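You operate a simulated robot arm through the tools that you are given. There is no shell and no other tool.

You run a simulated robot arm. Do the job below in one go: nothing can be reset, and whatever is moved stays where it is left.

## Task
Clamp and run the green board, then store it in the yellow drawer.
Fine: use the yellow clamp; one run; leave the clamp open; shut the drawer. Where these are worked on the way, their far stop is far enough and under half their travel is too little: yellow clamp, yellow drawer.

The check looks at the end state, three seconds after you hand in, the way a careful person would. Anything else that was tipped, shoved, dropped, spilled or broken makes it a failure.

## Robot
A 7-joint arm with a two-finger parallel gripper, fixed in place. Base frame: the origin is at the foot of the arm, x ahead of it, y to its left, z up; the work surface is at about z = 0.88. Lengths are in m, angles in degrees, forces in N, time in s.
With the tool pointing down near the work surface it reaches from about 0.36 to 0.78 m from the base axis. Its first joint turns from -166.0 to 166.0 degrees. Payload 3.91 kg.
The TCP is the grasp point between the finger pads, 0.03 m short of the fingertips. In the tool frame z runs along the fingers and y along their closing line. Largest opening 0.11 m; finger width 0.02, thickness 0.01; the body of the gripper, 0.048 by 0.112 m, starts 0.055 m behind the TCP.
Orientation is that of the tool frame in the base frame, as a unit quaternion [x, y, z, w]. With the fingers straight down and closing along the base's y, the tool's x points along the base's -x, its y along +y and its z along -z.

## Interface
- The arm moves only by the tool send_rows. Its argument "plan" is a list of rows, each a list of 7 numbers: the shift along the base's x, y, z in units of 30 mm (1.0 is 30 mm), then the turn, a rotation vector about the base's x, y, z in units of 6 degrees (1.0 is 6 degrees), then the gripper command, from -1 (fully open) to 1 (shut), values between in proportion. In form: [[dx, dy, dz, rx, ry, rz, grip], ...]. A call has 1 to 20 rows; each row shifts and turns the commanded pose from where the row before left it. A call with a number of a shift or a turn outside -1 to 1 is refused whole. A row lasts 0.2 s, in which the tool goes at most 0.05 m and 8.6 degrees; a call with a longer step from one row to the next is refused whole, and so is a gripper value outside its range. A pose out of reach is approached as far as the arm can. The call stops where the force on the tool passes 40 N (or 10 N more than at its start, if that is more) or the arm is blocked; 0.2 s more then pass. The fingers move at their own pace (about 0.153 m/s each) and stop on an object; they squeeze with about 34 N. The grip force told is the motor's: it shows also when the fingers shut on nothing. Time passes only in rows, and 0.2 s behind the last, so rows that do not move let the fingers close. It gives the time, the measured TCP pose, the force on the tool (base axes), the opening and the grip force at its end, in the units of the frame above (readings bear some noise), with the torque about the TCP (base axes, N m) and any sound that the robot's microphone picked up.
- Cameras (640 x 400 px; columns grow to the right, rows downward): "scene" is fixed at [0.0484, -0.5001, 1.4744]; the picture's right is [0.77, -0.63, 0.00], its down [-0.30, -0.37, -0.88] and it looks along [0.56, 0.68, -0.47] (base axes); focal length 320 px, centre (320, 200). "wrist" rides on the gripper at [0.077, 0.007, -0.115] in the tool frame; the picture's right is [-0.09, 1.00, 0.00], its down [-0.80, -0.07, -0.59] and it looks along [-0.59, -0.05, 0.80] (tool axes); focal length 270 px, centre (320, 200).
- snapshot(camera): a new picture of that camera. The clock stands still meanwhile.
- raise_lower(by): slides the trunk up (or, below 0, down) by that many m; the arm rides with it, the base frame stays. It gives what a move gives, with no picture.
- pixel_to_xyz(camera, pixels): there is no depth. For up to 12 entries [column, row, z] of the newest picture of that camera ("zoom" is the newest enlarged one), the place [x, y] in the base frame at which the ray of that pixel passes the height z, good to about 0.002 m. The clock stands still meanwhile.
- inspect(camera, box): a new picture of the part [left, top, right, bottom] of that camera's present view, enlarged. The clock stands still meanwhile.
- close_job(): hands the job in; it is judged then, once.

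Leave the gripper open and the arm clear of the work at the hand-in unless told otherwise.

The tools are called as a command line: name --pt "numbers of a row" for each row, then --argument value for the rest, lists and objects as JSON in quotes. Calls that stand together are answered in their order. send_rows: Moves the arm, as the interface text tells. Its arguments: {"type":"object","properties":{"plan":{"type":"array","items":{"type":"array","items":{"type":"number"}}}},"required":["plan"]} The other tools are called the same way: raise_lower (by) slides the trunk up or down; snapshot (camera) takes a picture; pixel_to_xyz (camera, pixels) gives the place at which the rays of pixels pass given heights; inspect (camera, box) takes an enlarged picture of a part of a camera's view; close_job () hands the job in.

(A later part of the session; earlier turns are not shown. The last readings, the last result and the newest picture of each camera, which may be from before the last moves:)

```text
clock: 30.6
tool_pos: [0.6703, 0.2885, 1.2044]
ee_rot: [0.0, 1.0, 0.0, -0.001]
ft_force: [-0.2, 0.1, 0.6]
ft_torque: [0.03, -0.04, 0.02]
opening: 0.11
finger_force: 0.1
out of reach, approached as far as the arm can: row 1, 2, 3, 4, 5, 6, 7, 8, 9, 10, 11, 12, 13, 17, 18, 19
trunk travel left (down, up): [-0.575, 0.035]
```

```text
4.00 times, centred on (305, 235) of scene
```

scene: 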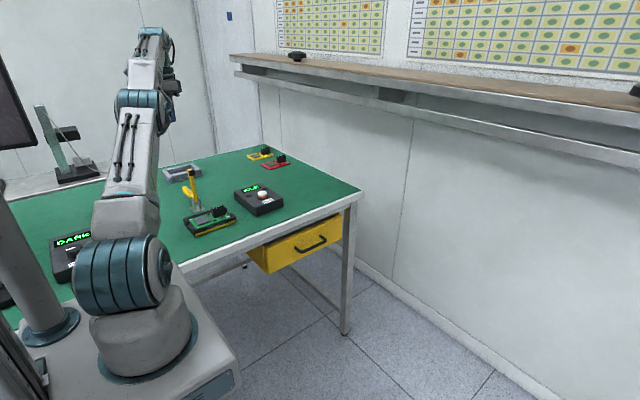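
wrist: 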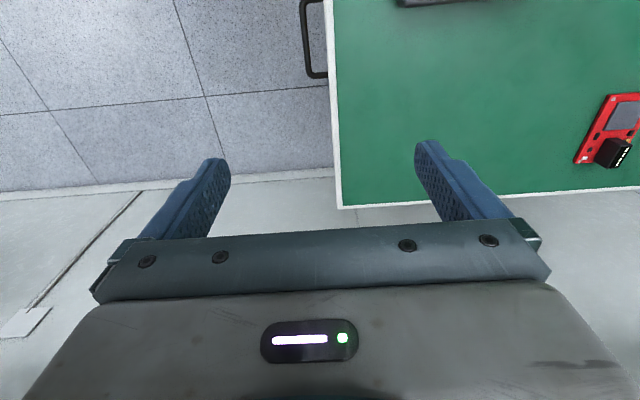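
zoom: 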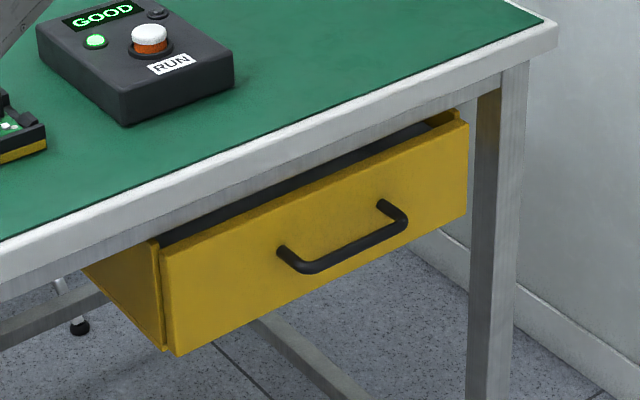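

The reach limit pushed it off the plan, to (0.670, 0.289, 1.204), but everything on the table still looks untouched. I'll now go inward and lower, to about (0.60, 0.12, 1.05).

send_rows --pt "-0.333 -0.802 -0.3 0 0 0 -1" --pt "-0.333 -0.802 -0.7 0 0 0 -1" --pt "-0.333 -0.802 -0.7 0 0 0 -1" --pt "-0.333 -0.802 -0.8 0 0 0 -1" --pt "-0.333 -0.802 -0.8 0 0 0 -1" --pt "-0.333 -0.802 -0.8 0 0 0 -1" --pt "-0.333 -0.802 -0.8 0 0 0 -1" --pt "0 0 0 0 0 0 -1"

snapshot --camera "wrist"

snapshot --camera "scene"

```text
clock: 32.4
tool_pos: [0.7466, 0.1683, 1.1079]
ee_rot: [0.0, 1.0, -0.001, -0.002]
ft_force: [-0.2, -0.7, 0.7]
ft_torque: [0.01, 0.0, 0.0]
opening: 0.1099
finger_force: 0.2
out of reach, approached as far as the arm can: row 1, 2, 3, 4, 5, 6, 7
trunk travel left (down, up): [-0.575, 0.035]
```

```text
taken
```

wrist: 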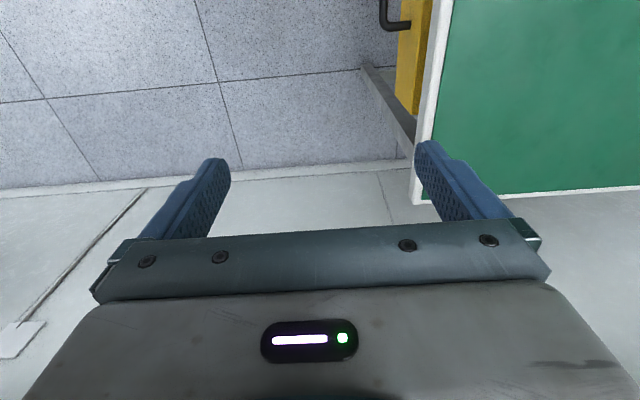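

```text
taken
```

scene: 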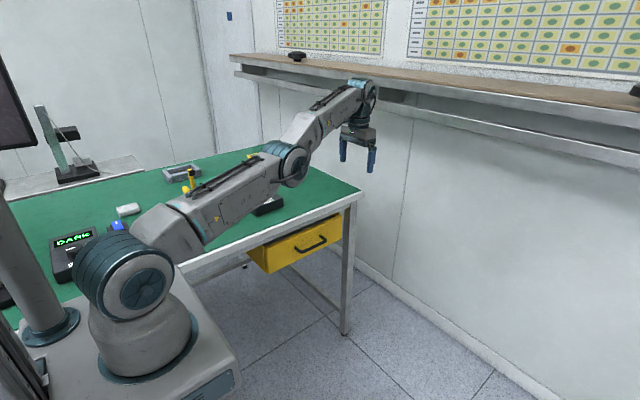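

The arm is nearly stretched straight and drifted to (0.747, 0.168, 1.108), which is clear of everything. I'll test a small pull straight inward to see whether it can leave the stretched pose.

send_rows --pt "-0.4 -0.1 0 0 0 0 -1" --pt "-0.4 -0.1 0 0 0 0 -1" --pt "-0.4 -0.1 0 0 0 0 -1" --pt "0 0 0 0 0 0 -1"

```text
clock: 33.4
tool_pos: [0.7448, 0.1667, 1.1179]
ee_rot: [0.0, 1.0, 0.0, -0.001]
ft_force: [-0.6, -0.9, 0.2]
ft_torque: [-0.03, 0.03, 0.0]
opening: 0.1101
finger_force: 0.1
out of reach, approached as far as the arm can: row 1, 2, 3
trunk travel left (down, up): [-0.575, 0.035]
```

It's locked radially because the elbow is straight. Going straight down should move it inside its reach and let the elbow bend. The space below is free, so I'll go down 90 mm.

send_rows --pt "0 0 -0.8 0 0 0 -1" --pt "0 0 -0.8 0 0 0 -1" --pt "0 0 -0.8 0 0 0 -1" --pt "0 0 -0.8 0 0 0 -1" --pt "0 0 0 0 0 0 -1"

```text
clock: 34.6
tool_pos: [0.7633, 0.1706, 1.0255]
ee_rot: [0.0, 1.0, -0.001, -0.001]
ft_force: [0.5, 0.6, -0.3]
ft_torque: [0.01, 0.01, -0.01]
opening: 0.1102
finger_force: 0.1
out of reach, approached as far as the arm can: row 1, 2, 3, 4
trunk travel left (down, up): [-0.575, 0.035]
```

It's still locked at the edge of its reach, at (0.763, 0.171, 1.026). I'll look at the arm's posture to see which joint is holding it.

inspect --camera "scene" --box '[70, 60, 410, 330]'

snapshot --camera "wrist"

```text
1.48 times, centred on (240, 195) of scene
```

zoom: 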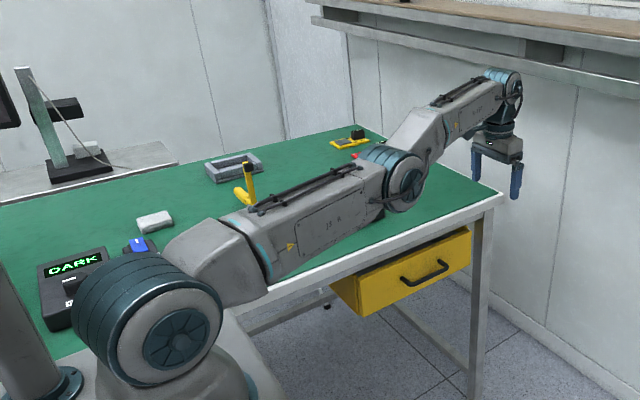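

```text
taken
```

wrist: 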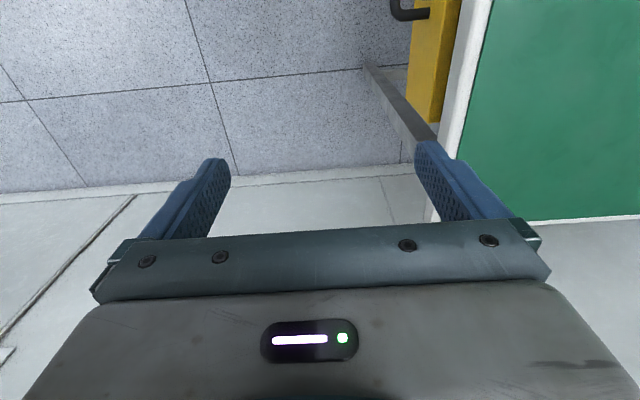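

The elbow looks straight or slightly past straight, so an inward command would bend it the wrong way. I'll command a short outward push first and then pull inward. The space here is empty.

send_rows --pt "0.6 0.13 0 0 0 0 -1" --pt "0.6 0.13 0 0 0 0 -1" --pt "-0.3 -0.07 0 0 0 0 -1" --pt "-0.5 -0.1 0 0 0 0 -1" --pt "-0.5 -0.1 0 0 0 0 -1" --pt "-0.5 -0.1 0 0 0 0 -1"

```text
clock: 36.0
tool_pos: [0.7639, 0.1703, 1.0238]
ee_rot: [0.0, 1.0, 0.0, -0.001]
ft_force: [-0.6, -0.5, 1.4]
ft_torque: [0.02, 0.02, 0.02]
opening: 0.11
finger_force: 0.1
out of reach, approached as far as the arm can: row 1, 2, 3, 4, 5, 6
trunk travel left (down, up): [-0.575, 0.035]
```

All three of those boundary poses lie at the same distance from the shoulder, so the elbow is at its straight singularity. Repeated inward and downward commands should gradually let it bend. The space inward, at y below 0.2, is free.

send_rows --pt "-0.9 -0.2 -0.4 0 0 0 -1" --pt "-0.9 -0.2 -0.4 0 0 0 -1" --pt "-0.9 -0.2 -0.4 0 0 0 -1" --pt "-0.9 -0.2 -0.4 0 0 0 -1" --pt "-0.9 -0.2 -0.4 0 0 0 -1" --pt "-0.9 -0.2 -0.4 0 0 0 -1" --pt "-0.9 -0.2 -0.4 0 0 0 -1" --pt "-0.9 -0.2 -0.4 0 0 0 -1"

```text
clock: 37.8
tool_pos: [0.7685, 0.1754, 0.9448]
ee_rot: [0.0, 1.0, 0.001, -0.001]
ft_force: [-0.3, -0.2, 0.3]
ft_torque: [-0.02, 0.0, -0.03]
opening: 0.1099
finger_force: 0.1
out of reach, approached as far as the arm can: row 1, 2, 3, 4, 5, 6, 7, 8
trunk travel left (down, up): [-0.575, 0.035]
```

The arm is fully stretched at r = 0.788. Tilting the tool so the fingers lean toward the base should make the elbow and shoulder share the turn and bend the elbow upward. I'll tilt 30 degrees here in free space.

send_rows --pt "0 0 0 -0.22 0.97 0 -1" --pt "0 0 0 -0.22 0.97 0 -1" --pt "0 0 0 -0.22 0.97 0 -1" --pt "0 0 0 -0.22 0.97 0 -1" --pt "0 0 0 -0.22 0.97 0 -1"

```text
clock: 39.0
tool_pos: [0.6786, 0.1644, 0.9483]
ee_rot: [0.001, 0.973, -0.051, -0.226]
ft_force: [-0.6, 0.0, 0.6]
ft_torque: [-0.01, 0.01, -0.01]
opening: 0.11
finger_force: 0.1
out of reach, approached as far as the arm can: row 1, 2, 3, 4, 5
trunk travel left (down, up): [-0.575, 0.035]
```

The tool tilted and the TCP came in to x = 0.679. I'll try pulling inward now.

send_rows --pt "-0.6 -0.13 0 0 0 0 -1" --pt "-0.6 -0.13 0 0 0 0 -1" --pt "-0.6 -0.13 0 0 0 0 -1" --pt "-0.6 -0.13 0 0 0 0 -1"

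```text
clock: 40.0
tool_pos: [0.677, 0.1655, 0.9413]
ee_rot: [0.0, 0.973, -0.051, -0.227]
ft_force: [1.1, 0.2, 0.1]
ft_torque: [-0.02, 0.0, 0.02]
opening: 0.1102
finger_force: 0.1
out of reach, approached as far as the arm can: row 1, 2, 3, 4
trunk travel left (down, up): [-0.575, 0.035]
```

It's still pinned at full stretch. I'll try a small trunk move, lowering it 30 mm, to see whether that frees the arm. Nothing is beneath the gripper here.

raise_lower --by -0.03

send_rows --pt "-0.4 -0.1 0 0 0 0 -1" --pt "-0.4 -0.1 0 0 0 0 -1"

```text
clock: 40.8
tool_pos: [0.6766, 0.1642, 0.912]
ee_rot: [0.001, 0.973, -0.051, -0.226]
ft_force: [-0.6, 0.2, 0.5]
ft_torque: [-0.01, -0.02, 0.01]
opening: 0.1097
finger_force: 0.1
trunk travel left (down, up): [-0.545, 0.065]
```

```text
clock: 41.4
tool_pos: [0.677, 0.1654, 0.9095]
ee_rot: [0.0, 0.973, -0.051, -0.227]
ft_force: [-0.7, -0.2, -0.3]
ft_torque: [0.02, 0.01, 0.01]
opening: 0.1099
finger_force: 0.1
out of reach, approached as far as the arm can: row 1, 2
trunk travel left (down, up): [-0.545, 0.065]
```

That didn't free it. My earlier tilt left the TCP fixed, which demanded extra extension and re-straightened the elbow. This time I'll tilt further while moving the TCP inward about 28 mm per step, so nothing forces extension.

send_rows --pt "-0.92 -0.2 0 -0.22 0.97 0 -1" --pt "-0.92 -0.2 0 -0.22 0.97 0 -1" --pt "-0.92 -0.2 0 -0.22 0.97 0 -1" --pt "-0.92 -0.2 0 0 0 0 -1" --pt "-0.92 -0.2 0 0 0 0 -1"

```text
clock: 42.5
tool_pos: [0.5656, 0.1417, 0.911]
ee_rot: [0.0, 0.943, -0.074, -0.324]
ft_force: [-0.1, 0.3, 0.0]
ft_torque: [0.02, 0.0, 0.01]
opening: 0.11
finger_force: 0.0
out of reach, approached as far as the arm can: row 1, 2
trunk travel left (down, up): [-0.545, 0.065]
```

It's free: the last three rows were not flagged. I'm at (0.566, 0.142, 0.911) with about 39 degrees of tilt. I'll turn the tool back upright in place, which bends the elbow further.

send_rows --pt "-0.1 0 0.2 0.206 -0.9026 0 -1" --pt "-0.1 0 0.2 0.206 -0.9026 0 -1" --pt "-0.1 0 0.2 0.206 -0.9026 0 -1" --pt "-0.1 0 0.2 0.206 -0.9026 0 -1" --pt "0 0 0.2 0.206 -0.9026 0 -1" --pt "0 0 0 0.206 -0.9026 0 -1" --pt "0 0 0 0.206 -0.9026 0 -1" --pt "0 0 0 0 0 0 -1"

snapshot --camera "scene"

snapshot --camera "wrist"

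```text
clock: 44.4
tool_pos: [0.5555, 0.1429, 0.9408]
ee_rot: [0.0, 1.0, 0.001, 0.002]
ft_force: [0.5, -1.3, -0.3]
ft_torque: [-0.02, -0.02, 0.02]
opening: 0.11
finger_force: 0.0
trunk travel left (down, up): [-0.545, 0.065]
```

```text
taken
```

scene: 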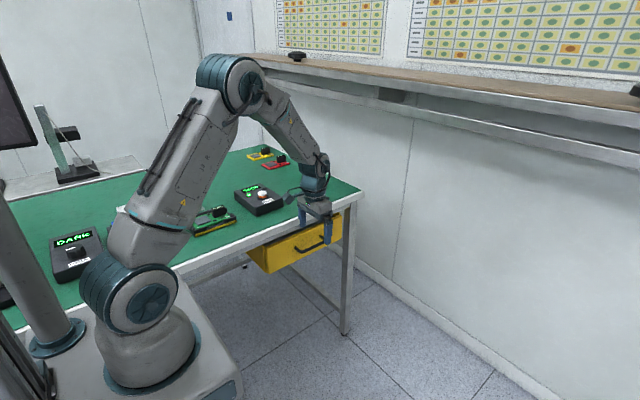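

```text
taken
```

wrist: 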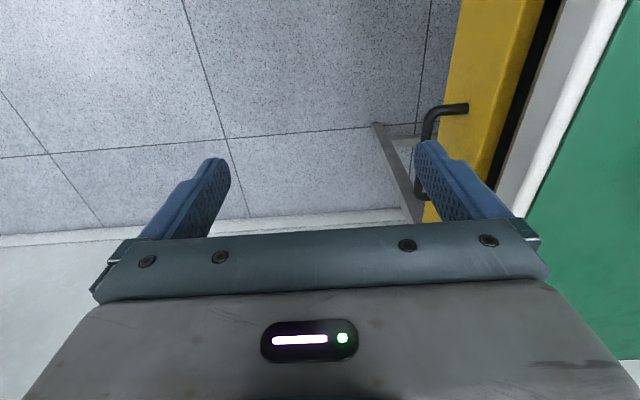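

The arm is in a healthy elbow-up posture again and the tool is upright at (0.556, 0.143, 0.941). From now on I'll stay well inside its reach. I'll measure the drawer handle now.

pixel_to_xyz --camera "wrist" --pixels '[[428, 115, 0.8], [428, 115, 0.78], [428, 115, 0.76], [465, 107, 0.78], [465, 107, 0.8], [420, 193, 0.78], [440, 140, 0.8], [505, 60, 0.84], [470, 60, 0.82]]'

inspect --camera "scene" --box '[240, 200, 370, 285]'

inspect --camera "wrist" --box '[380, 0, 600, 230]'

```text
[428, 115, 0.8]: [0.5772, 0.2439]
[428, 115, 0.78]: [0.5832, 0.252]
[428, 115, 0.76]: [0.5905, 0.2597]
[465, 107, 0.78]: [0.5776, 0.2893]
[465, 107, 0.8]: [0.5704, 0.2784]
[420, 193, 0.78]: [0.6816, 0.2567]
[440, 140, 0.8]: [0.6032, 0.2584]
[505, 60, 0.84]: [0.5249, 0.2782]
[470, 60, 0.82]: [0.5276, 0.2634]
```

```text
4.71 times, centred on (305, 242) of scene
```

zoom: 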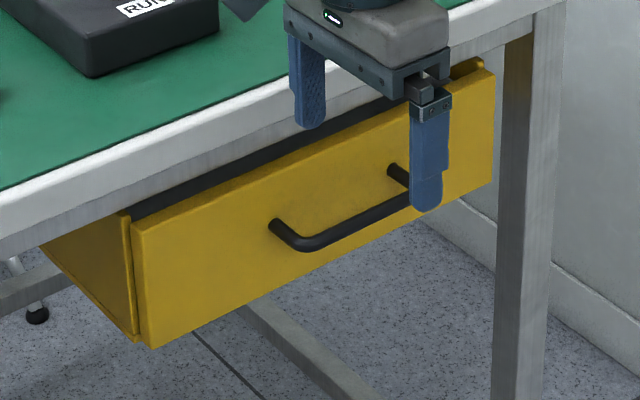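

```text
1.74 times, centred on (490, 115) of wrist
```

zoom: 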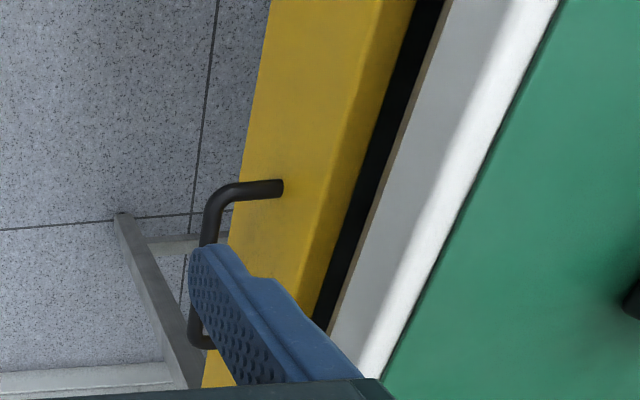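

The handle bar is near y = 0.252, z = 0.778, spanning x 0.58–0.69, and the panel front is at about y = 0.287. I'll hook the open gripper's +y finger behind the bar. First I'll go above it at (0.635, 0.207), with fingertips just above the bar.

send_rows --pt "0.66 0.53 -0.2 0 0 0 -1" --pt "0.66 0.53 -0.2 0 0 0 -1" --pt "0.66 0.53 -0.2 0 0 0 -1" --pt "0.66 0.53 -0.2 0 0 0 -1" --pt "0 0 -0.8 0 0 0 -1" --pt "0 0 -0.8 0 0 0 -1" --pt "0 0 0 0 0 0 -1"

snapshot --camera "wrist"

inspect --camera "scene" --box '[240, 180, 380, 285]'

```text
clock: 46.0
tool_pos: [0.6349, 0.2066, 0.8685]
ee_rot: [-0.001, 1.0, 0.001, 0.001]
ft_force: [0.7, 0.4, 0.1]
ft_torque: [0.01, -0.03, 0.0]
opening: 0.1101
finger_force: 0.1
trunk travel left (down, up): [-0.545, 0.065]
```

```text
taken
```

wrist: 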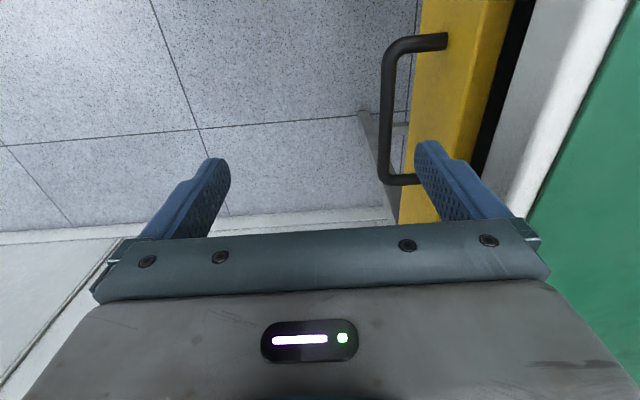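

```text
3.81 times, centred on (310, 232) of scene
```

zoom: 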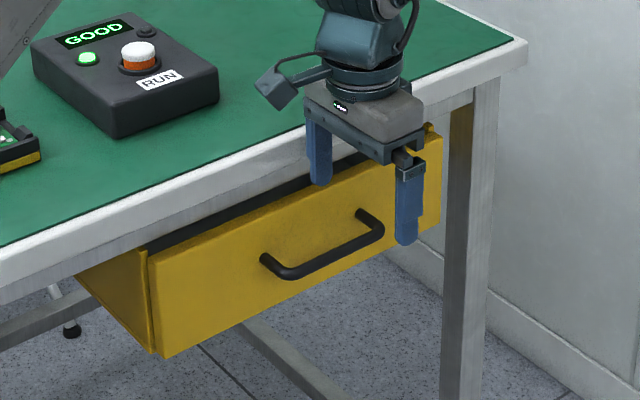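

The bar runs down the wrist picture at column about 386. I'll measure it from this closer view.

pixel_to_xyz --camera "wrist" --pixels '[[387, 110, 0.778], [387, 110, 0.77], [387, 110, 0.79], [389, 48, 0.778], [389, 178, 0.778], [447, 41, 0.778], [416, 180, 0.778], [425, 145, 0.8385], [490, 110, 0.83]]'

pixel_to_xyz --camera "zoom" --pixels '[[280, 272, 0.778], [280, 272, 0.77], [280, 272, 0.79], [378, 230, 0.778], [330, 256, 0.778], [330, 256, 0.77], [262, 257, 0.778]]'

```text
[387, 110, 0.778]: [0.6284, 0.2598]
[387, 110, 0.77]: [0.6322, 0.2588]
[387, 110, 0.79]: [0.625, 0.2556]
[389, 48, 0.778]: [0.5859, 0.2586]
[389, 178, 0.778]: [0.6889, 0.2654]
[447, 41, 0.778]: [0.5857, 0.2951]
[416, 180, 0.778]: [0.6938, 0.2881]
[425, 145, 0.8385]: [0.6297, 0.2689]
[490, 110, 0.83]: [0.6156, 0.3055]
```

```text
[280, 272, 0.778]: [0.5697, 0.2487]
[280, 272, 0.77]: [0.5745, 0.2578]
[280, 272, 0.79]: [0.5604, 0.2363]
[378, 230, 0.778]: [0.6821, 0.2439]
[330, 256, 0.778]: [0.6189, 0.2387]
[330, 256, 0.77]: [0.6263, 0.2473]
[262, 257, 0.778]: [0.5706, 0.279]
```

Combining both views, the bar sits at about y = 0.26, z = 0.76, with the panel at about y = 0.295. I'll shift to y = 0.216, lower until the fingertips are just above the bar, and re-check.

send_rows --pt "0 0.31 -0.6 0 0 0 -1" --pt "0 0 -0.7 0 0 0 -1" --pt "0 0 -0.55 0 0 0 -1" --pt "0 0 0 0 0 0 -1"

inspect --camera "wrist" --box '[340, 0, 600, 230]'

inspect --camera "scene" --box '[270, 200, 360, 275]'

```text
clock: 47.0
tool_pos: [0.633, 0.2149, 0.8133]
ee_rot: [0.0, 1.0, 0.001, 0.002]
ft_force: [0.0, -0.9, 0.3]
ft_torque: [0.01, -0.03, 0.04]
opening: 0.11
finger_force: 0.1
trunk travel left (down, up): [-0.545, 0.065]
```

```text
1.74 times, centred on (470, 115) of wrist
```

zoom: 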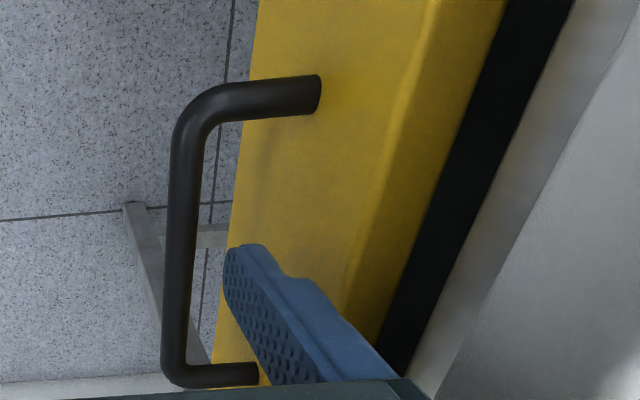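

```text
5.33 times, centred on (315, 238) of scene
```

zoom: 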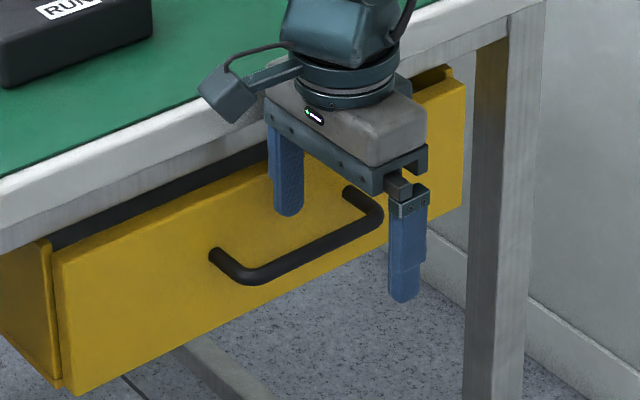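

The +y fingertip is lined up in the gap between bar and panel. I'll lower it about 45 mm, watching forces.

send_rows --pt "0 0 -0.5 0 0 0 -1" --pt "0 0 -0.5 0 0 0 -1" --pt "0 0 -0.5 0 0 0 -1" --pt "0 0 0 0 0 0 -1"

inspect --camera "wrist" --box '[340, 0, 600, 230]'

inspect --camera "scene" --box '[270, 200, 360, 275]'

```text
clock: 48.0
tool_pos: [0.6344, 0.2153, 0.769]
ee_rot: [0.0, 1.0, 0.001, 0.001]
ft_force: [-0.3, -0.1, -0.3]
ft_torque: [-0.03, -0.02, 0.04]
opening: 0.1098
finger_force: 0.1
trunk travel left (down, up): [-0.545, 0.065]
```

```text
1.74 times, centred on (470, 115) of wrist
```

zoom: 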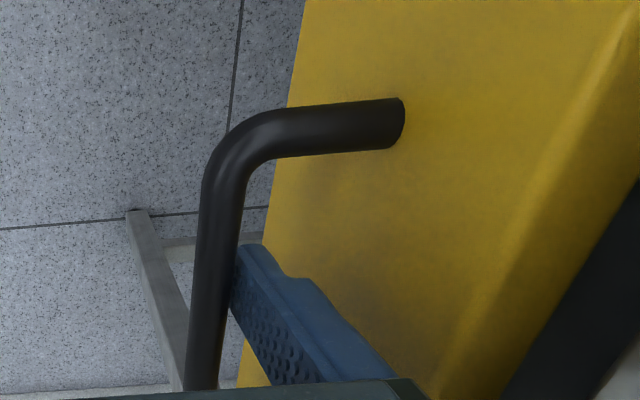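

```text
5.33 times, centred on (315, 238) of scene
```

zoom: 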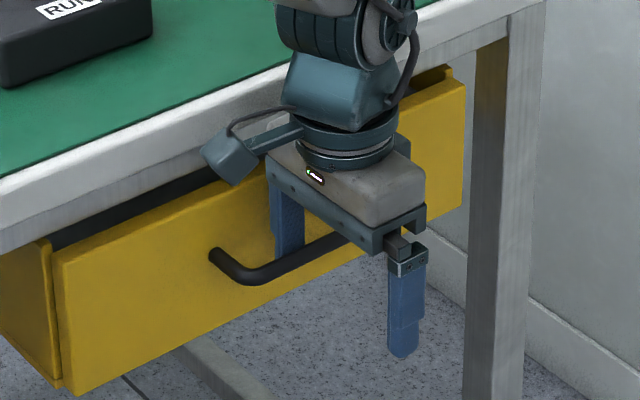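

The finger is hooked behind the bar and forces are zero. I'll pull the drawer toward -y in moderate steps.

send_rows --pt "0 -0.4 0 0 0 0 -1" --pt "0 -0.5 0 0 0 0 -1" --pt "0 -0.5 0 0 0 0 -1" --pt "0 -0.5 0 0 0 0 -1" --pt "0 -0.5 0 0 0 0 -1"

inspect --camera "scene" --box '[220, 170, 380, 300]'

```text
clock: 49.1
tool_pos: [0.6354, 0.1422, 0.7681]
ee_rot: [0.0, 1.0, 0.0, 0.001]
ft_force: [0.9, -0.4, -0.1]
ft_torque: [0.02, 0.02, -0.03]
opening: 0.11
finger_force: 0.1
trunk travel left (down, up): [-0.545, 0.065]
```

```text
3.08 times, centred on (300, 235) of scene
```

zoom: 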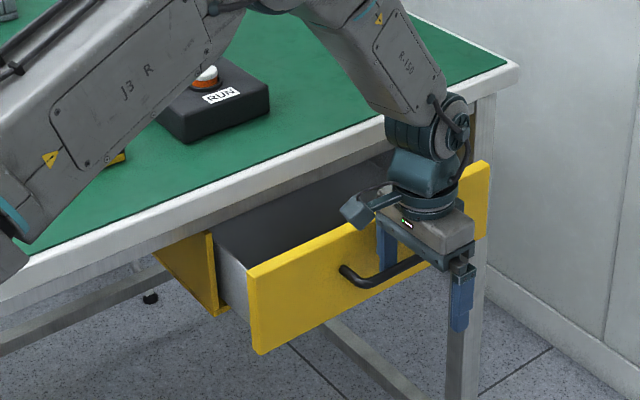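

The drawer is sliding out easily. I'll keep pulling.

send_rows --pt "0 -0.5 0 0 0 0 -1" --pt "0 -0.5 0 0 0 0 -1" --pt "0 -0.5 0 0 0 0 -1" --pt "0 -0.5 0 0 0 0 -1" --pt "0 -0.5 0 0 0 0 -1" --pt "0 -0.5 0 0 0 0 -1"

inspect --camera "scene" --box '[220, 170, 380, 300]'

```text
clock: 50.5
tool_pos: [0.6343, 0.0526, 0.7677]
ee_rot: [0.001, 1.0, 0.001, 0.0]
ft_force: [-1.1, -0.6, 0.3]
ft_torque: [0.0, 0.03, -0.01]
opening: 0.1101
finger_force: 0.1
trunk travel left (down, up): [-0.545, 0.065]
```

```text
3.08 times, centred on (300, 235) of scene
```

zoom: 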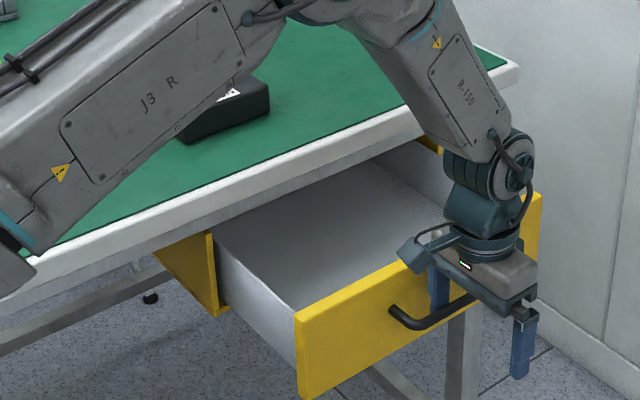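

It's open about 15 cm, the interior is empty and grey, and forces are still low. I'll pull further until the stop.

send_rows --pt "0 -0.4 0 0 0 0 -1" --pt "0 -0.4 0 0 0 0 -1" --pt "0 -0.4 0 0 0 0 -1" --pt "0 -0.4 0 0 0 0 -1"

inspect --camera "scene" --box '[220, 170, 380, 300]'

```text
clock: 51.5
tool_pos: [0.6344, 0.0025, 0.7677]
ee_rot: [0.0, 1.0, 0.001, 0.001]
ft_force: [-0.4, 0.1, -1.4]
ft_torque: [0.02, 0.0, -0.01]
opening: 0.1099
finger_force: 0.1
trunk travel left (down, up): [-0.545, 0.065]
```

```text
3.08 times, centred on (300, 235) of scene
```

zoom: 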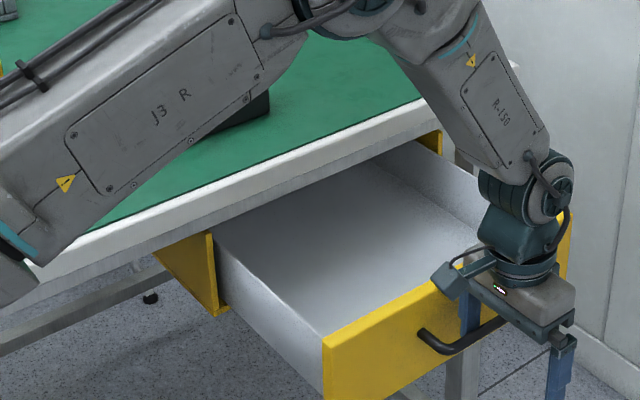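

It's about 20 cm out and still free. I'll take a few more smaller steps to find the stop.

send_rows --pt "0 -0.3 0 0 0 0 -1" --pt "0 -0.3 0 0 0 0 -1" --pt "0 -0.3 0 0 0 0 -1" --pt "0 -0.3 0 0 0 0 -1"

inspect --camera "scene" --box '[220, 170, 380, 300]'

```text
clock: 52.5
tool_pos: [0.6333, -0.0321, 0.7672]
ee_rot: [0.0, 1.0, 0.002, 0.001]
ft_force: [0.5, -0.2, -0.2]
ft_torque: [-0.04, -0.03, -0.01]
opening: 0.11
finger_force: 0.0
trunk travel left (down, up): [-0.545, 0.065]
```

```text
3.08 times, centred on (300, 235) of scene
```

zoom: 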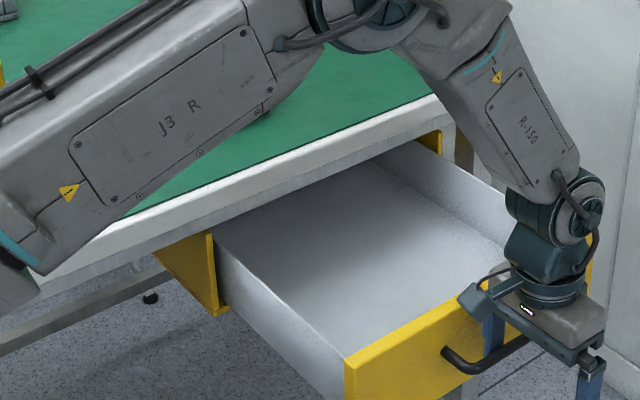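

It's about 24 cm out with no stop felt. I'll continue a few more steps.

send_rows --pt "0 -0.3 0 0 0 0 -1" --pt "0 -0.3 0 0 0 0 -1" --pt "0 -0.3 0 0 0 0 -1" --pt "0 -0.3 0 0 0 0 -1"

inspect --camera "scene" --box '[220, 170, 380, 300]'

```text
clock: 53.5
tool_pos: [0.6336, -0.067, 0.767]
ee_rot: [0.0, 1.0, 0.001, 0.001]
ft_force: [-0.2, 0.8, 0.4]
ft_torque: [-0.01, 0.02, -0.01]
opening: 0.11
finger_force: 0.0
trunk travel left (down, up): [-0.545, 0.065]
```

```text
3.08 times, centred on (300, 235) of scene
```

zoom: 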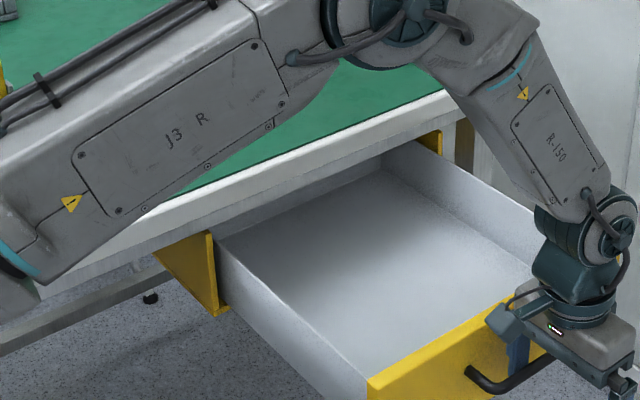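

It's about 27 cm out, and the drawer's back wall is becoming visible. I'll try two more gentle steps for the stop.

send_rows --pt "0 -0.25 0 0 0 0 -1" --pt "0 -0.25 0 0 0 0 -1" --pt "0 0 0 0 0 0 -1"

inspect --camera "scene" --box '[220, 170, 380, 300]'

```text
clock: 54.4
tool_pos: [0.6341, -0.0823, 0.7659]
ee_rot: [0.001, 1.0, 0.0, 0.001]
ft_force: [1.6, -0.7, 1.0]
ft_torque: [-0.01, 0.03, -0.01]
opening: 0.1099
finger_force: 0.1
trunk travel left (down, up): [-0.545, 0.065]
```

```text
3.08 times, centred on (300, 235) of scene
```

zoom: 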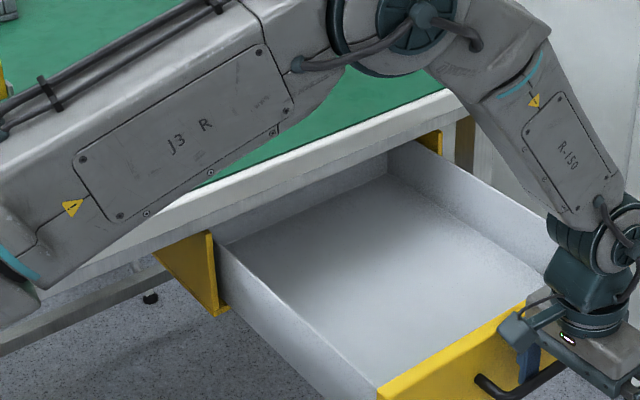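

The drawer is out about 29 cm, nearly its whole depth, which is well past half. I'll ease off the bar, lift the finger straight out and take a look.

send_rows --pt "0 0.15 0 0 0 0 -1" --pt "0 0 0.6 0 0 0 -1" --pt "0 0 1 0 0 0 -1" --pt "0 0 1 0 0 0 -1" --pt "0 0 1 0 0 0 -1" --pt "0 0 1 0 0 0 -1" --pt "0 0 1 0 0 0 -1" --pt "0 0 1 0 0 0 -1" --pt "0 0 1 0 0 0 -1" --pt "0 0 0 0 0 0 -1"

snapshot --camera "wrist"

snapshot --camera "scene"

```text
clock: 56.5
tool_pos: [0.6339, -0.078, 0.9967]
ee_rot: [0.0, 1.0, 0.001, 0.001]
ft_force: [0.7, 0.4, 0.6]
ft_torque: [-0.03, 0.01, 0.02]
opening: 0.11
finger_force: 0.0
trunk travel left (down, up): [-0.545, 0.065]
```

```text
taken
```

wrist: 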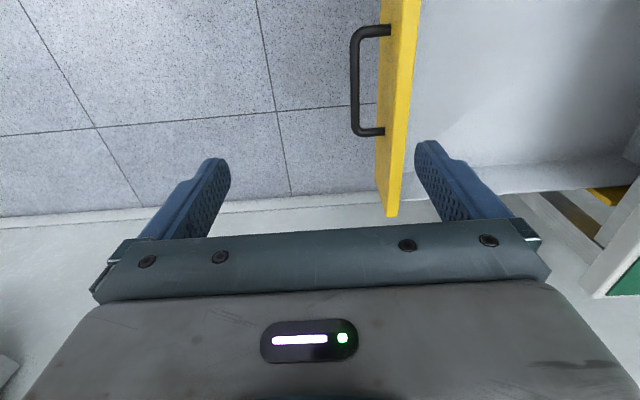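

```text
taken
```

scene: 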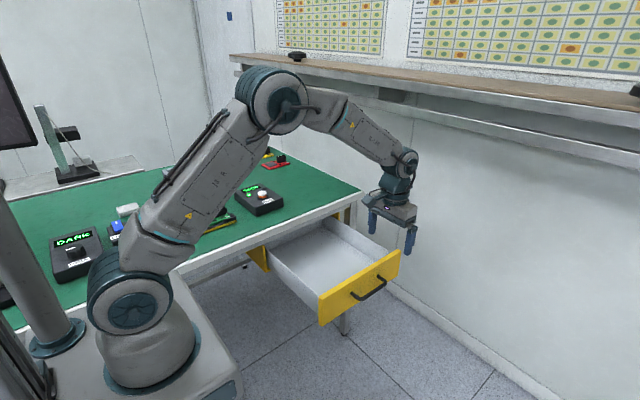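

The drawer is open and empty. Now I'll fetch the board, moving over the table at a safe height to above the black connector, with the gripper partly open at about 5 cm.

send_rows --pt "-0.43 0.9 0.15 0 0 0 -1" --pt "-0.43 0.9 0.15 0 0 0 -1" --pt "-0.43 0.9 0.15 0 0 0 -1" --pt "-0.43 0.9 0.15 0 0 0 -1" --pt "-0.43 0.9 0.15 0 0 0 -0.5" --pt "-0.43 0.9 0.15 0 0 0 0" --pt "-0.43 0.9 0.15 0 0 0 0.1" --pt "-0.43 0.9 0.15 0 0 0 0.1" --pt "-0.43 0.9 0.15 0 0 0 0.1" --pt "-0.43 0.9 0.15 0 0 0 0.1" --pt "-0.43 0.9 0.15 0 0 0 0.1" --pt "-0.43 0.9 0.15 0 0 0 0.1" --pt "-0.43 0.9 0.15 0 0 0 0.1" --pt "-0.43 0.9 0.15 0 0 0 0.1" --pt "-0.43 0.9 0.15 0 0 0 0.1" --pt "-0.43 0.9 0.15 0 0 0 0.1" --pt "-0.43 0.9 0.15 0 0 0 0.1" --pt "-0.43 0.9 0.15 0 0 0 0.1" --pt "0 0 0 0 0 0 0.1"

snapshot --camera "wrist"

snapshot --camera "scene"

```text
clock: 60.5
tool_pos: [0.4036, 0.4068, 1.0763]
ee_rot: [0.0, 1.0, 0.0, 0.001]
ft_force: [0.6, 0.3, -0.6]
ft_torque: [0.03, -0.02, 0.01]
opening: 0.0493
finger_force: 0.1
trunk travel left (down, up): [-0.545, 0.065]
```

```text
taken
```

wrist: 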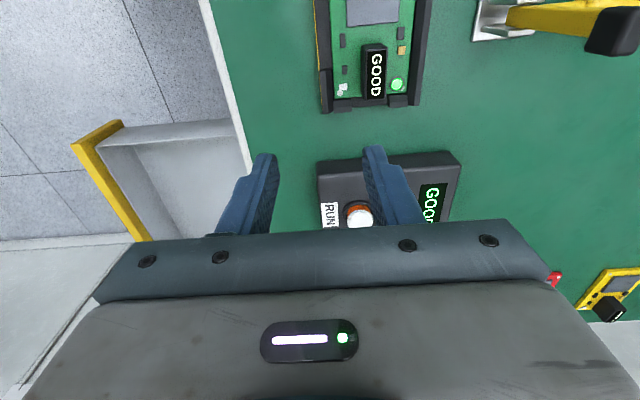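

```text
taken
```

scene: 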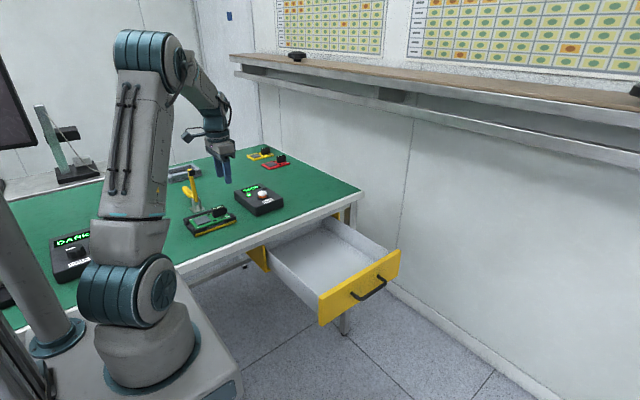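

Good view: the connector with its GOOD label is at wrist pixel about (375,72). I'll zoom in and measure it.

inspect --camera "wrist" --box '[305, 0, 445, 125]'

inspect --camera "scene" --box '[175, 195, 245, 245]'

```text
3.20 times, centred on (375, 62) of wrist
```

zoom: 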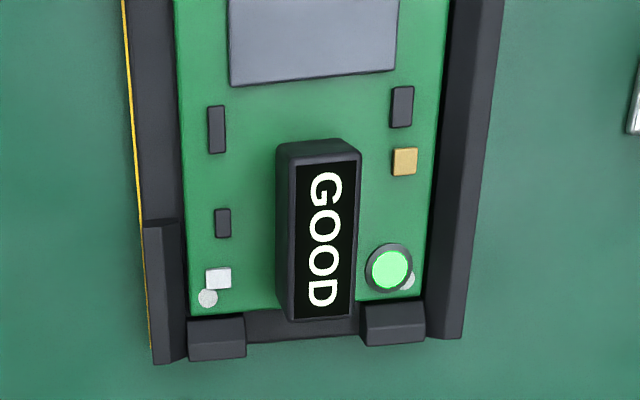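

```text
8.00 times, centred on (210, 220) of scene
```

zoom: 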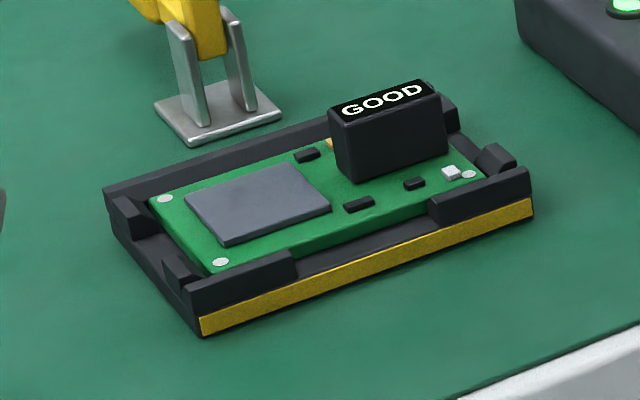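

The board rests loose in the tray, and the connector stands about 30 mm tall on it. I'll compute the connector's top corners.

pixel_to_xyz --camera "wrist" --pixels '[[365.6, 48.5, 0.93], [387.5, 47.5, 0.93], [386.5, 98.9, 0.93], [365.3, 99.5, 0.93], [376, 74, 0.93], [376, 74, 0.94], [376, 74, 0.92]]'

pixel_to_xyz --camera "zoom" --pixels '[[330, 108, 0.93], [425, 82, 0.93], [443, 97, 0.93], [346, 122, 0.93], [385, 102, 0.93], [385, 102, 0.94], [385, 102, 0.92], [350, 182, 0.9], [350, 182, 0.89], [222, 262, 0.9], [160, 198, 0.9]]'

```text
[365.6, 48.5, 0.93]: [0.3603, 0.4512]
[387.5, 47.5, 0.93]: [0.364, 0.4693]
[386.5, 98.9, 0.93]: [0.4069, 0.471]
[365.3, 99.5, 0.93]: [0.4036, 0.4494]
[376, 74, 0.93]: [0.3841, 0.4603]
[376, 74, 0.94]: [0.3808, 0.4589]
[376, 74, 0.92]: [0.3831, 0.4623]
```

```text
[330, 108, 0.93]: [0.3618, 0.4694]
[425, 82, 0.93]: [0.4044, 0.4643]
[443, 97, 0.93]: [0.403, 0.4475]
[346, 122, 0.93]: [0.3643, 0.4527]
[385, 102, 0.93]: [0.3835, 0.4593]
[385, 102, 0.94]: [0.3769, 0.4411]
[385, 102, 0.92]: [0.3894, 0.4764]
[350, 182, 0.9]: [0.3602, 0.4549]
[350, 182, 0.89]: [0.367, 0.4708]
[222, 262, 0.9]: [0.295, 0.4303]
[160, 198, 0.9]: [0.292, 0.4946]
```

Both cameras agree: connector centre (0.384, 0.4605), top at z = 0.93, about 19 mm wide in y. I'll grip at x = 0.377 to stay off the LED. I'll move over it and stop with fingertips 10 mm above.

send_rows --pt "-0.44 0.895 0 0 0 0 0.1" --pt "-0.44 0.895 0 0 0 0 0.1" --pt "0 0 -0.9 0 0 0 0.1" --pt "0 0 -0.9 0 0 0 0.1" --pt "0 0 -0.9 0 0 0 0.1" --pt "0 0 -0.8 0 0 0 0.1" --pt "0 0 0 0 0 0 0.1"

snapshot --camera "wrist"

inspect --camera "scene" --box '[150, 140, 270, 245]'

```text
clock: 62.1
tool_pos: [0.3763, 0.4629, 0.9732]
ee_rot: [-0.001, 1.0, 0.001, 0.001]
ft_force: [-0.3, -0.4, -0.4]
ft_torque: [0.02, 0.0, -0.02]
opening: 0.0495
finger_force: 0.0
trunk travel left (down, up): [-0.545, 0.065]
```

```text
taken
```

wrist: 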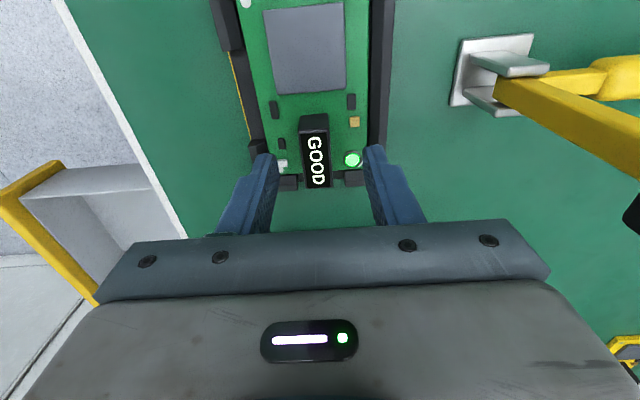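

```text
3.81 times, centred on (210, 192) of scene
```

zoom: 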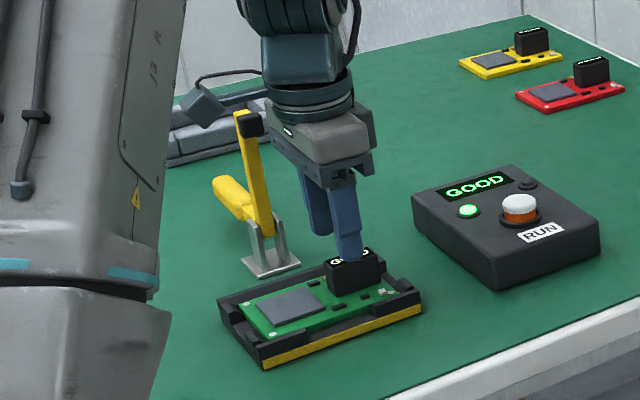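

The connector is centred between the fingertips. I'll lower 34 mm so the tips stop about 9 mm above the board.

send_rows --pt "0.03 -0.05 -0.6 0 0 0 0.1" --pt "0 0 -0.55 0 0 0 0.1" --pt "0 0 0 0 0 0 0.1"

inspect --camera "scene" --box '[175, 175, 255, 240]'

inspect --camera "wrist" --box '[220, 60, 420, 240]'

```text
clock: 63.0
tool_pos: [0.3772, 0.4619, 0.9377]
ee_rot: [-0.001, 1.0, 0.001, 0.001]
ft_force: [0.2, 0.3, 0.6]
ft_torque: [0.0, 0.04, 0.01]
opening: 0.0494
finger_force: 0.1
trunk travel left (down, up): [-0.545, 0.065]
```

```text
6.15 times, centred on (215, 208) of scene
```

zoom: 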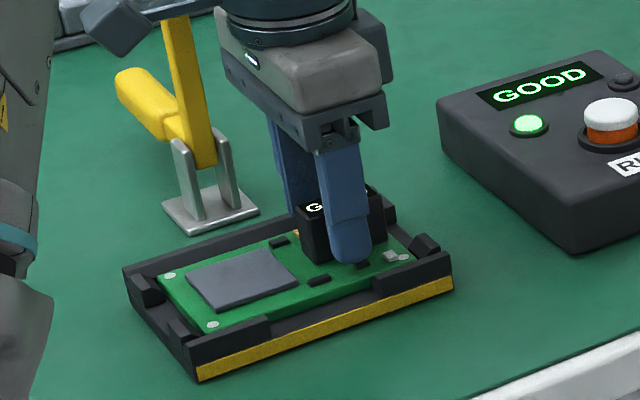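

```text
2.22 times, centred on (320, 150) of wrist
```

zoom: 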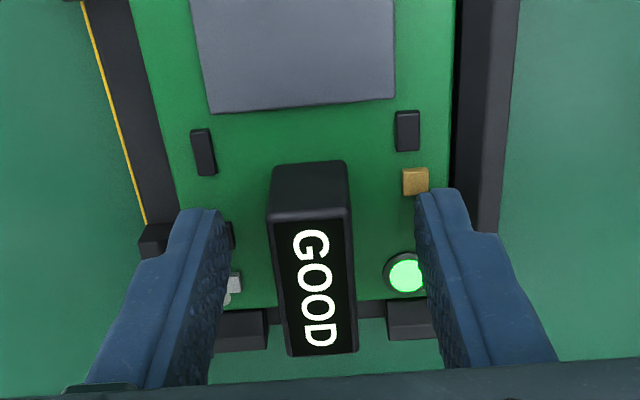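

The fingers straddle the connector with no contact on the board. I'll close the gripper.

send_rows --pt "0 0 0 0 0 0 1" --pt "0 0 0 0 0 0 1" --pt "0 0 0 0 0 0 1"

inspect --camera "wrist" --box '[220, 60, 420, 240]'

```text
clock: 63.8
tool_pos: [0.3771, 0.4609, 0.9378]
ee_rot: [-0.001, 1.0, 0.001, 0.001]
ft_force: [-0.3, -1.1, -1.0]
ft_torque: [-0.05, 0.03, 0.01]
opening: 0.0192
finger_force: 33.4
trunk travel left (down, up): [-0.545, 0.065]
```

```text
2.22 times, centred on (320, 150) of wrist
```

zoom: 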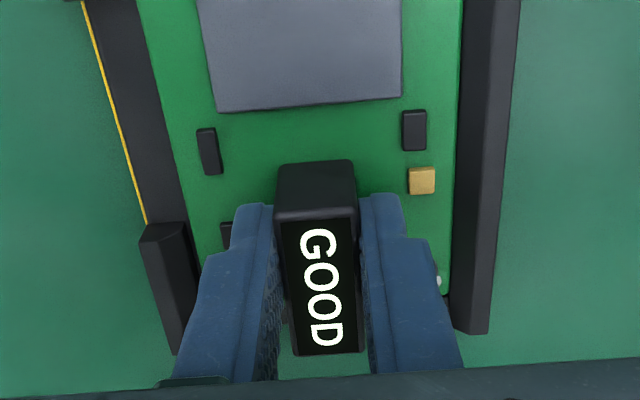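

It has gripped the 19.2 mm connector at 33 N. I'll lift slowly and check that only the board comes up.

send_rows --pt "0 0 0.2 0 0 0 1" --pt "0 0 0.3 0 0 0 1" --pt "0 0 0.4 0 0 0 1" --pt "0 0 0.5 0 0 0 1" --pt "0 0 0.5 0 0 0 1"

snapshot --camera "wrist"

inspect --camera "scene" --box '[155, 145, 265, 245]'

```text
clock: 65.0
tool_pos: [0.377, 0.4617, 0.9954]
ee_rot: [0.0, 1.0, 0.001, 0.001]
ft_force: [0.0, -0.5, -0.3]
ft_torque: [0.02, -0.01, 0.02]
opening: 0.0002
finger_force: 34.4
trunk travel left (down, up): [-0.545, 0.065]
```

```text
taken
```

wrist: 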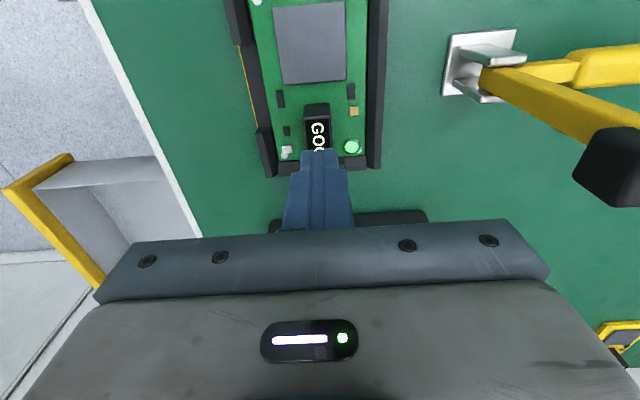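

```text
4.00 times, centred on (210, 195) of scene
```

zoom: 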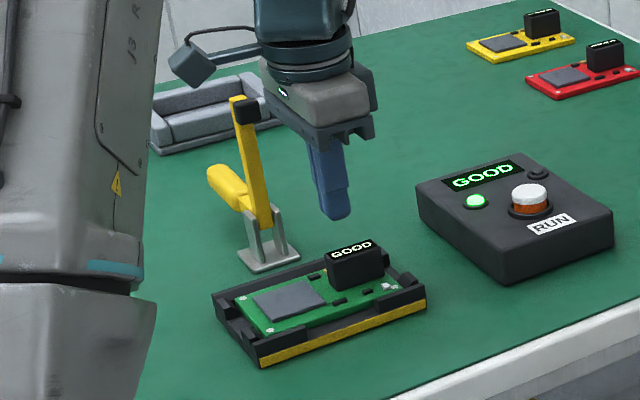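

The gripper slipped off and the board is still seated in the tray, so either it's held or my hold was poor. Nothing else was disturbed. I'll open, go back down a bit lower with more overlap, regrip, and lift in tiny steps while reading the force.

send_rows --pt "0 0 0 0 0 0 0.1" --pt "0.1 0 0 0 0 0 0.1" --pt "0 0 -0.6 0 0 0 0.1" --pt "0 0 -0.7 0 0 0 0.1" --pt "0 0 -0.55 0 0 0 0.1" --pt "0 0 -0.15 0 0 0 0.1" --pt "0 0 0 0 0 0 0.1"

inspect --camera "scene" --box '[175, 175, 255, 240]'

inspect --camera "wrist" --box '[220, 60, 420, 240]'

```text
clock: 66.5
tool_pos: [0.3801, 0.4626, 0.9342]
ee_rot: [0.0, 1.0, 0.001, 0.0]
ft_force: [0.3, -0.4, -1.2]
ft_torque: [-0.02, 0.01, 0.02]
opening: 0.0496
finger_force: 0.0
trunk travel left (down, up): [-0.545, 0.065]
```

```text
6.15 times, centred on (215, 208) of scene
```

zoom: 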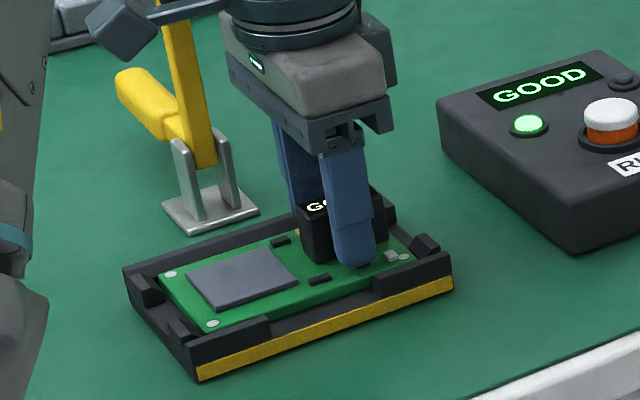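

```text
2.22 times, centred on (320, 150) of wrist
```

zoom: 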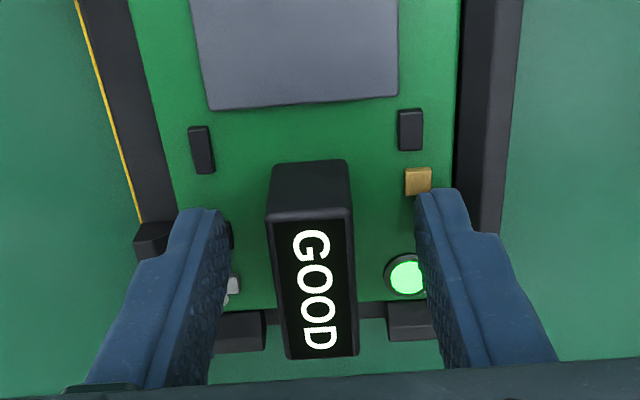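

The fingertips are just above the board on both sides. I'll close firmly and then lift 3 mm.

send_rows --pt "0 0 0 0 0 0 1" --pt "0 0 0 0 0 0 1" --pt "0 0 0 0 0 0 1" --pt "0 0 0 0 0 0 1"

send_rows --pt "0 0 0.1 0 0 0 1"

inspect --camera "scene" --box '[175, 175, 255, 240]'

```text
clock: 67.5
tool_pos: [0.3782, 0.4613, 0.9357]
ee_rot: [0.001, 1.0, 0.0, 0.001]
ft_force: [-0.2, -2.1, 2.9]
ft_torque: [-0.25, 0.11, -0.03]
opening: 0.0198
finger_force: 34.1
trunk travel left (down, up): [-0.545, 0.065]
```

```text
clock: 68.0
tool_pos: [0.3803, 0.4607, 0.9373]
ee_rot: [0.001, 1.0, 0.001, 0.0]
ft_force: [-0.1, -0.8, -1.8]
ft_torque: [-0.04, 0.02, -0.04]
opening: 0.0195
finger_force: 34.5
trunk travel left (down, up): [-0.545, 0.065]
```

```text
6.15 times, centred on (215, 208) of scene
```

zoom: 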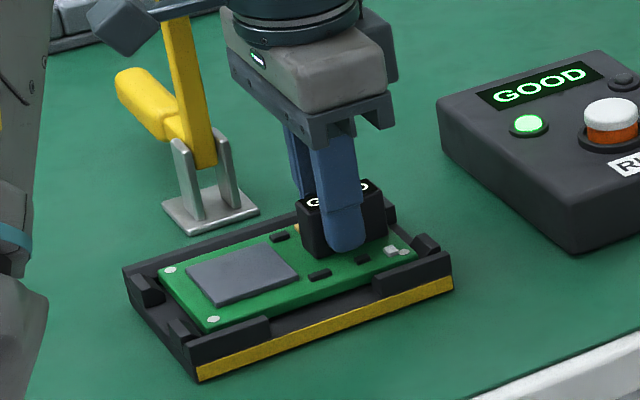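

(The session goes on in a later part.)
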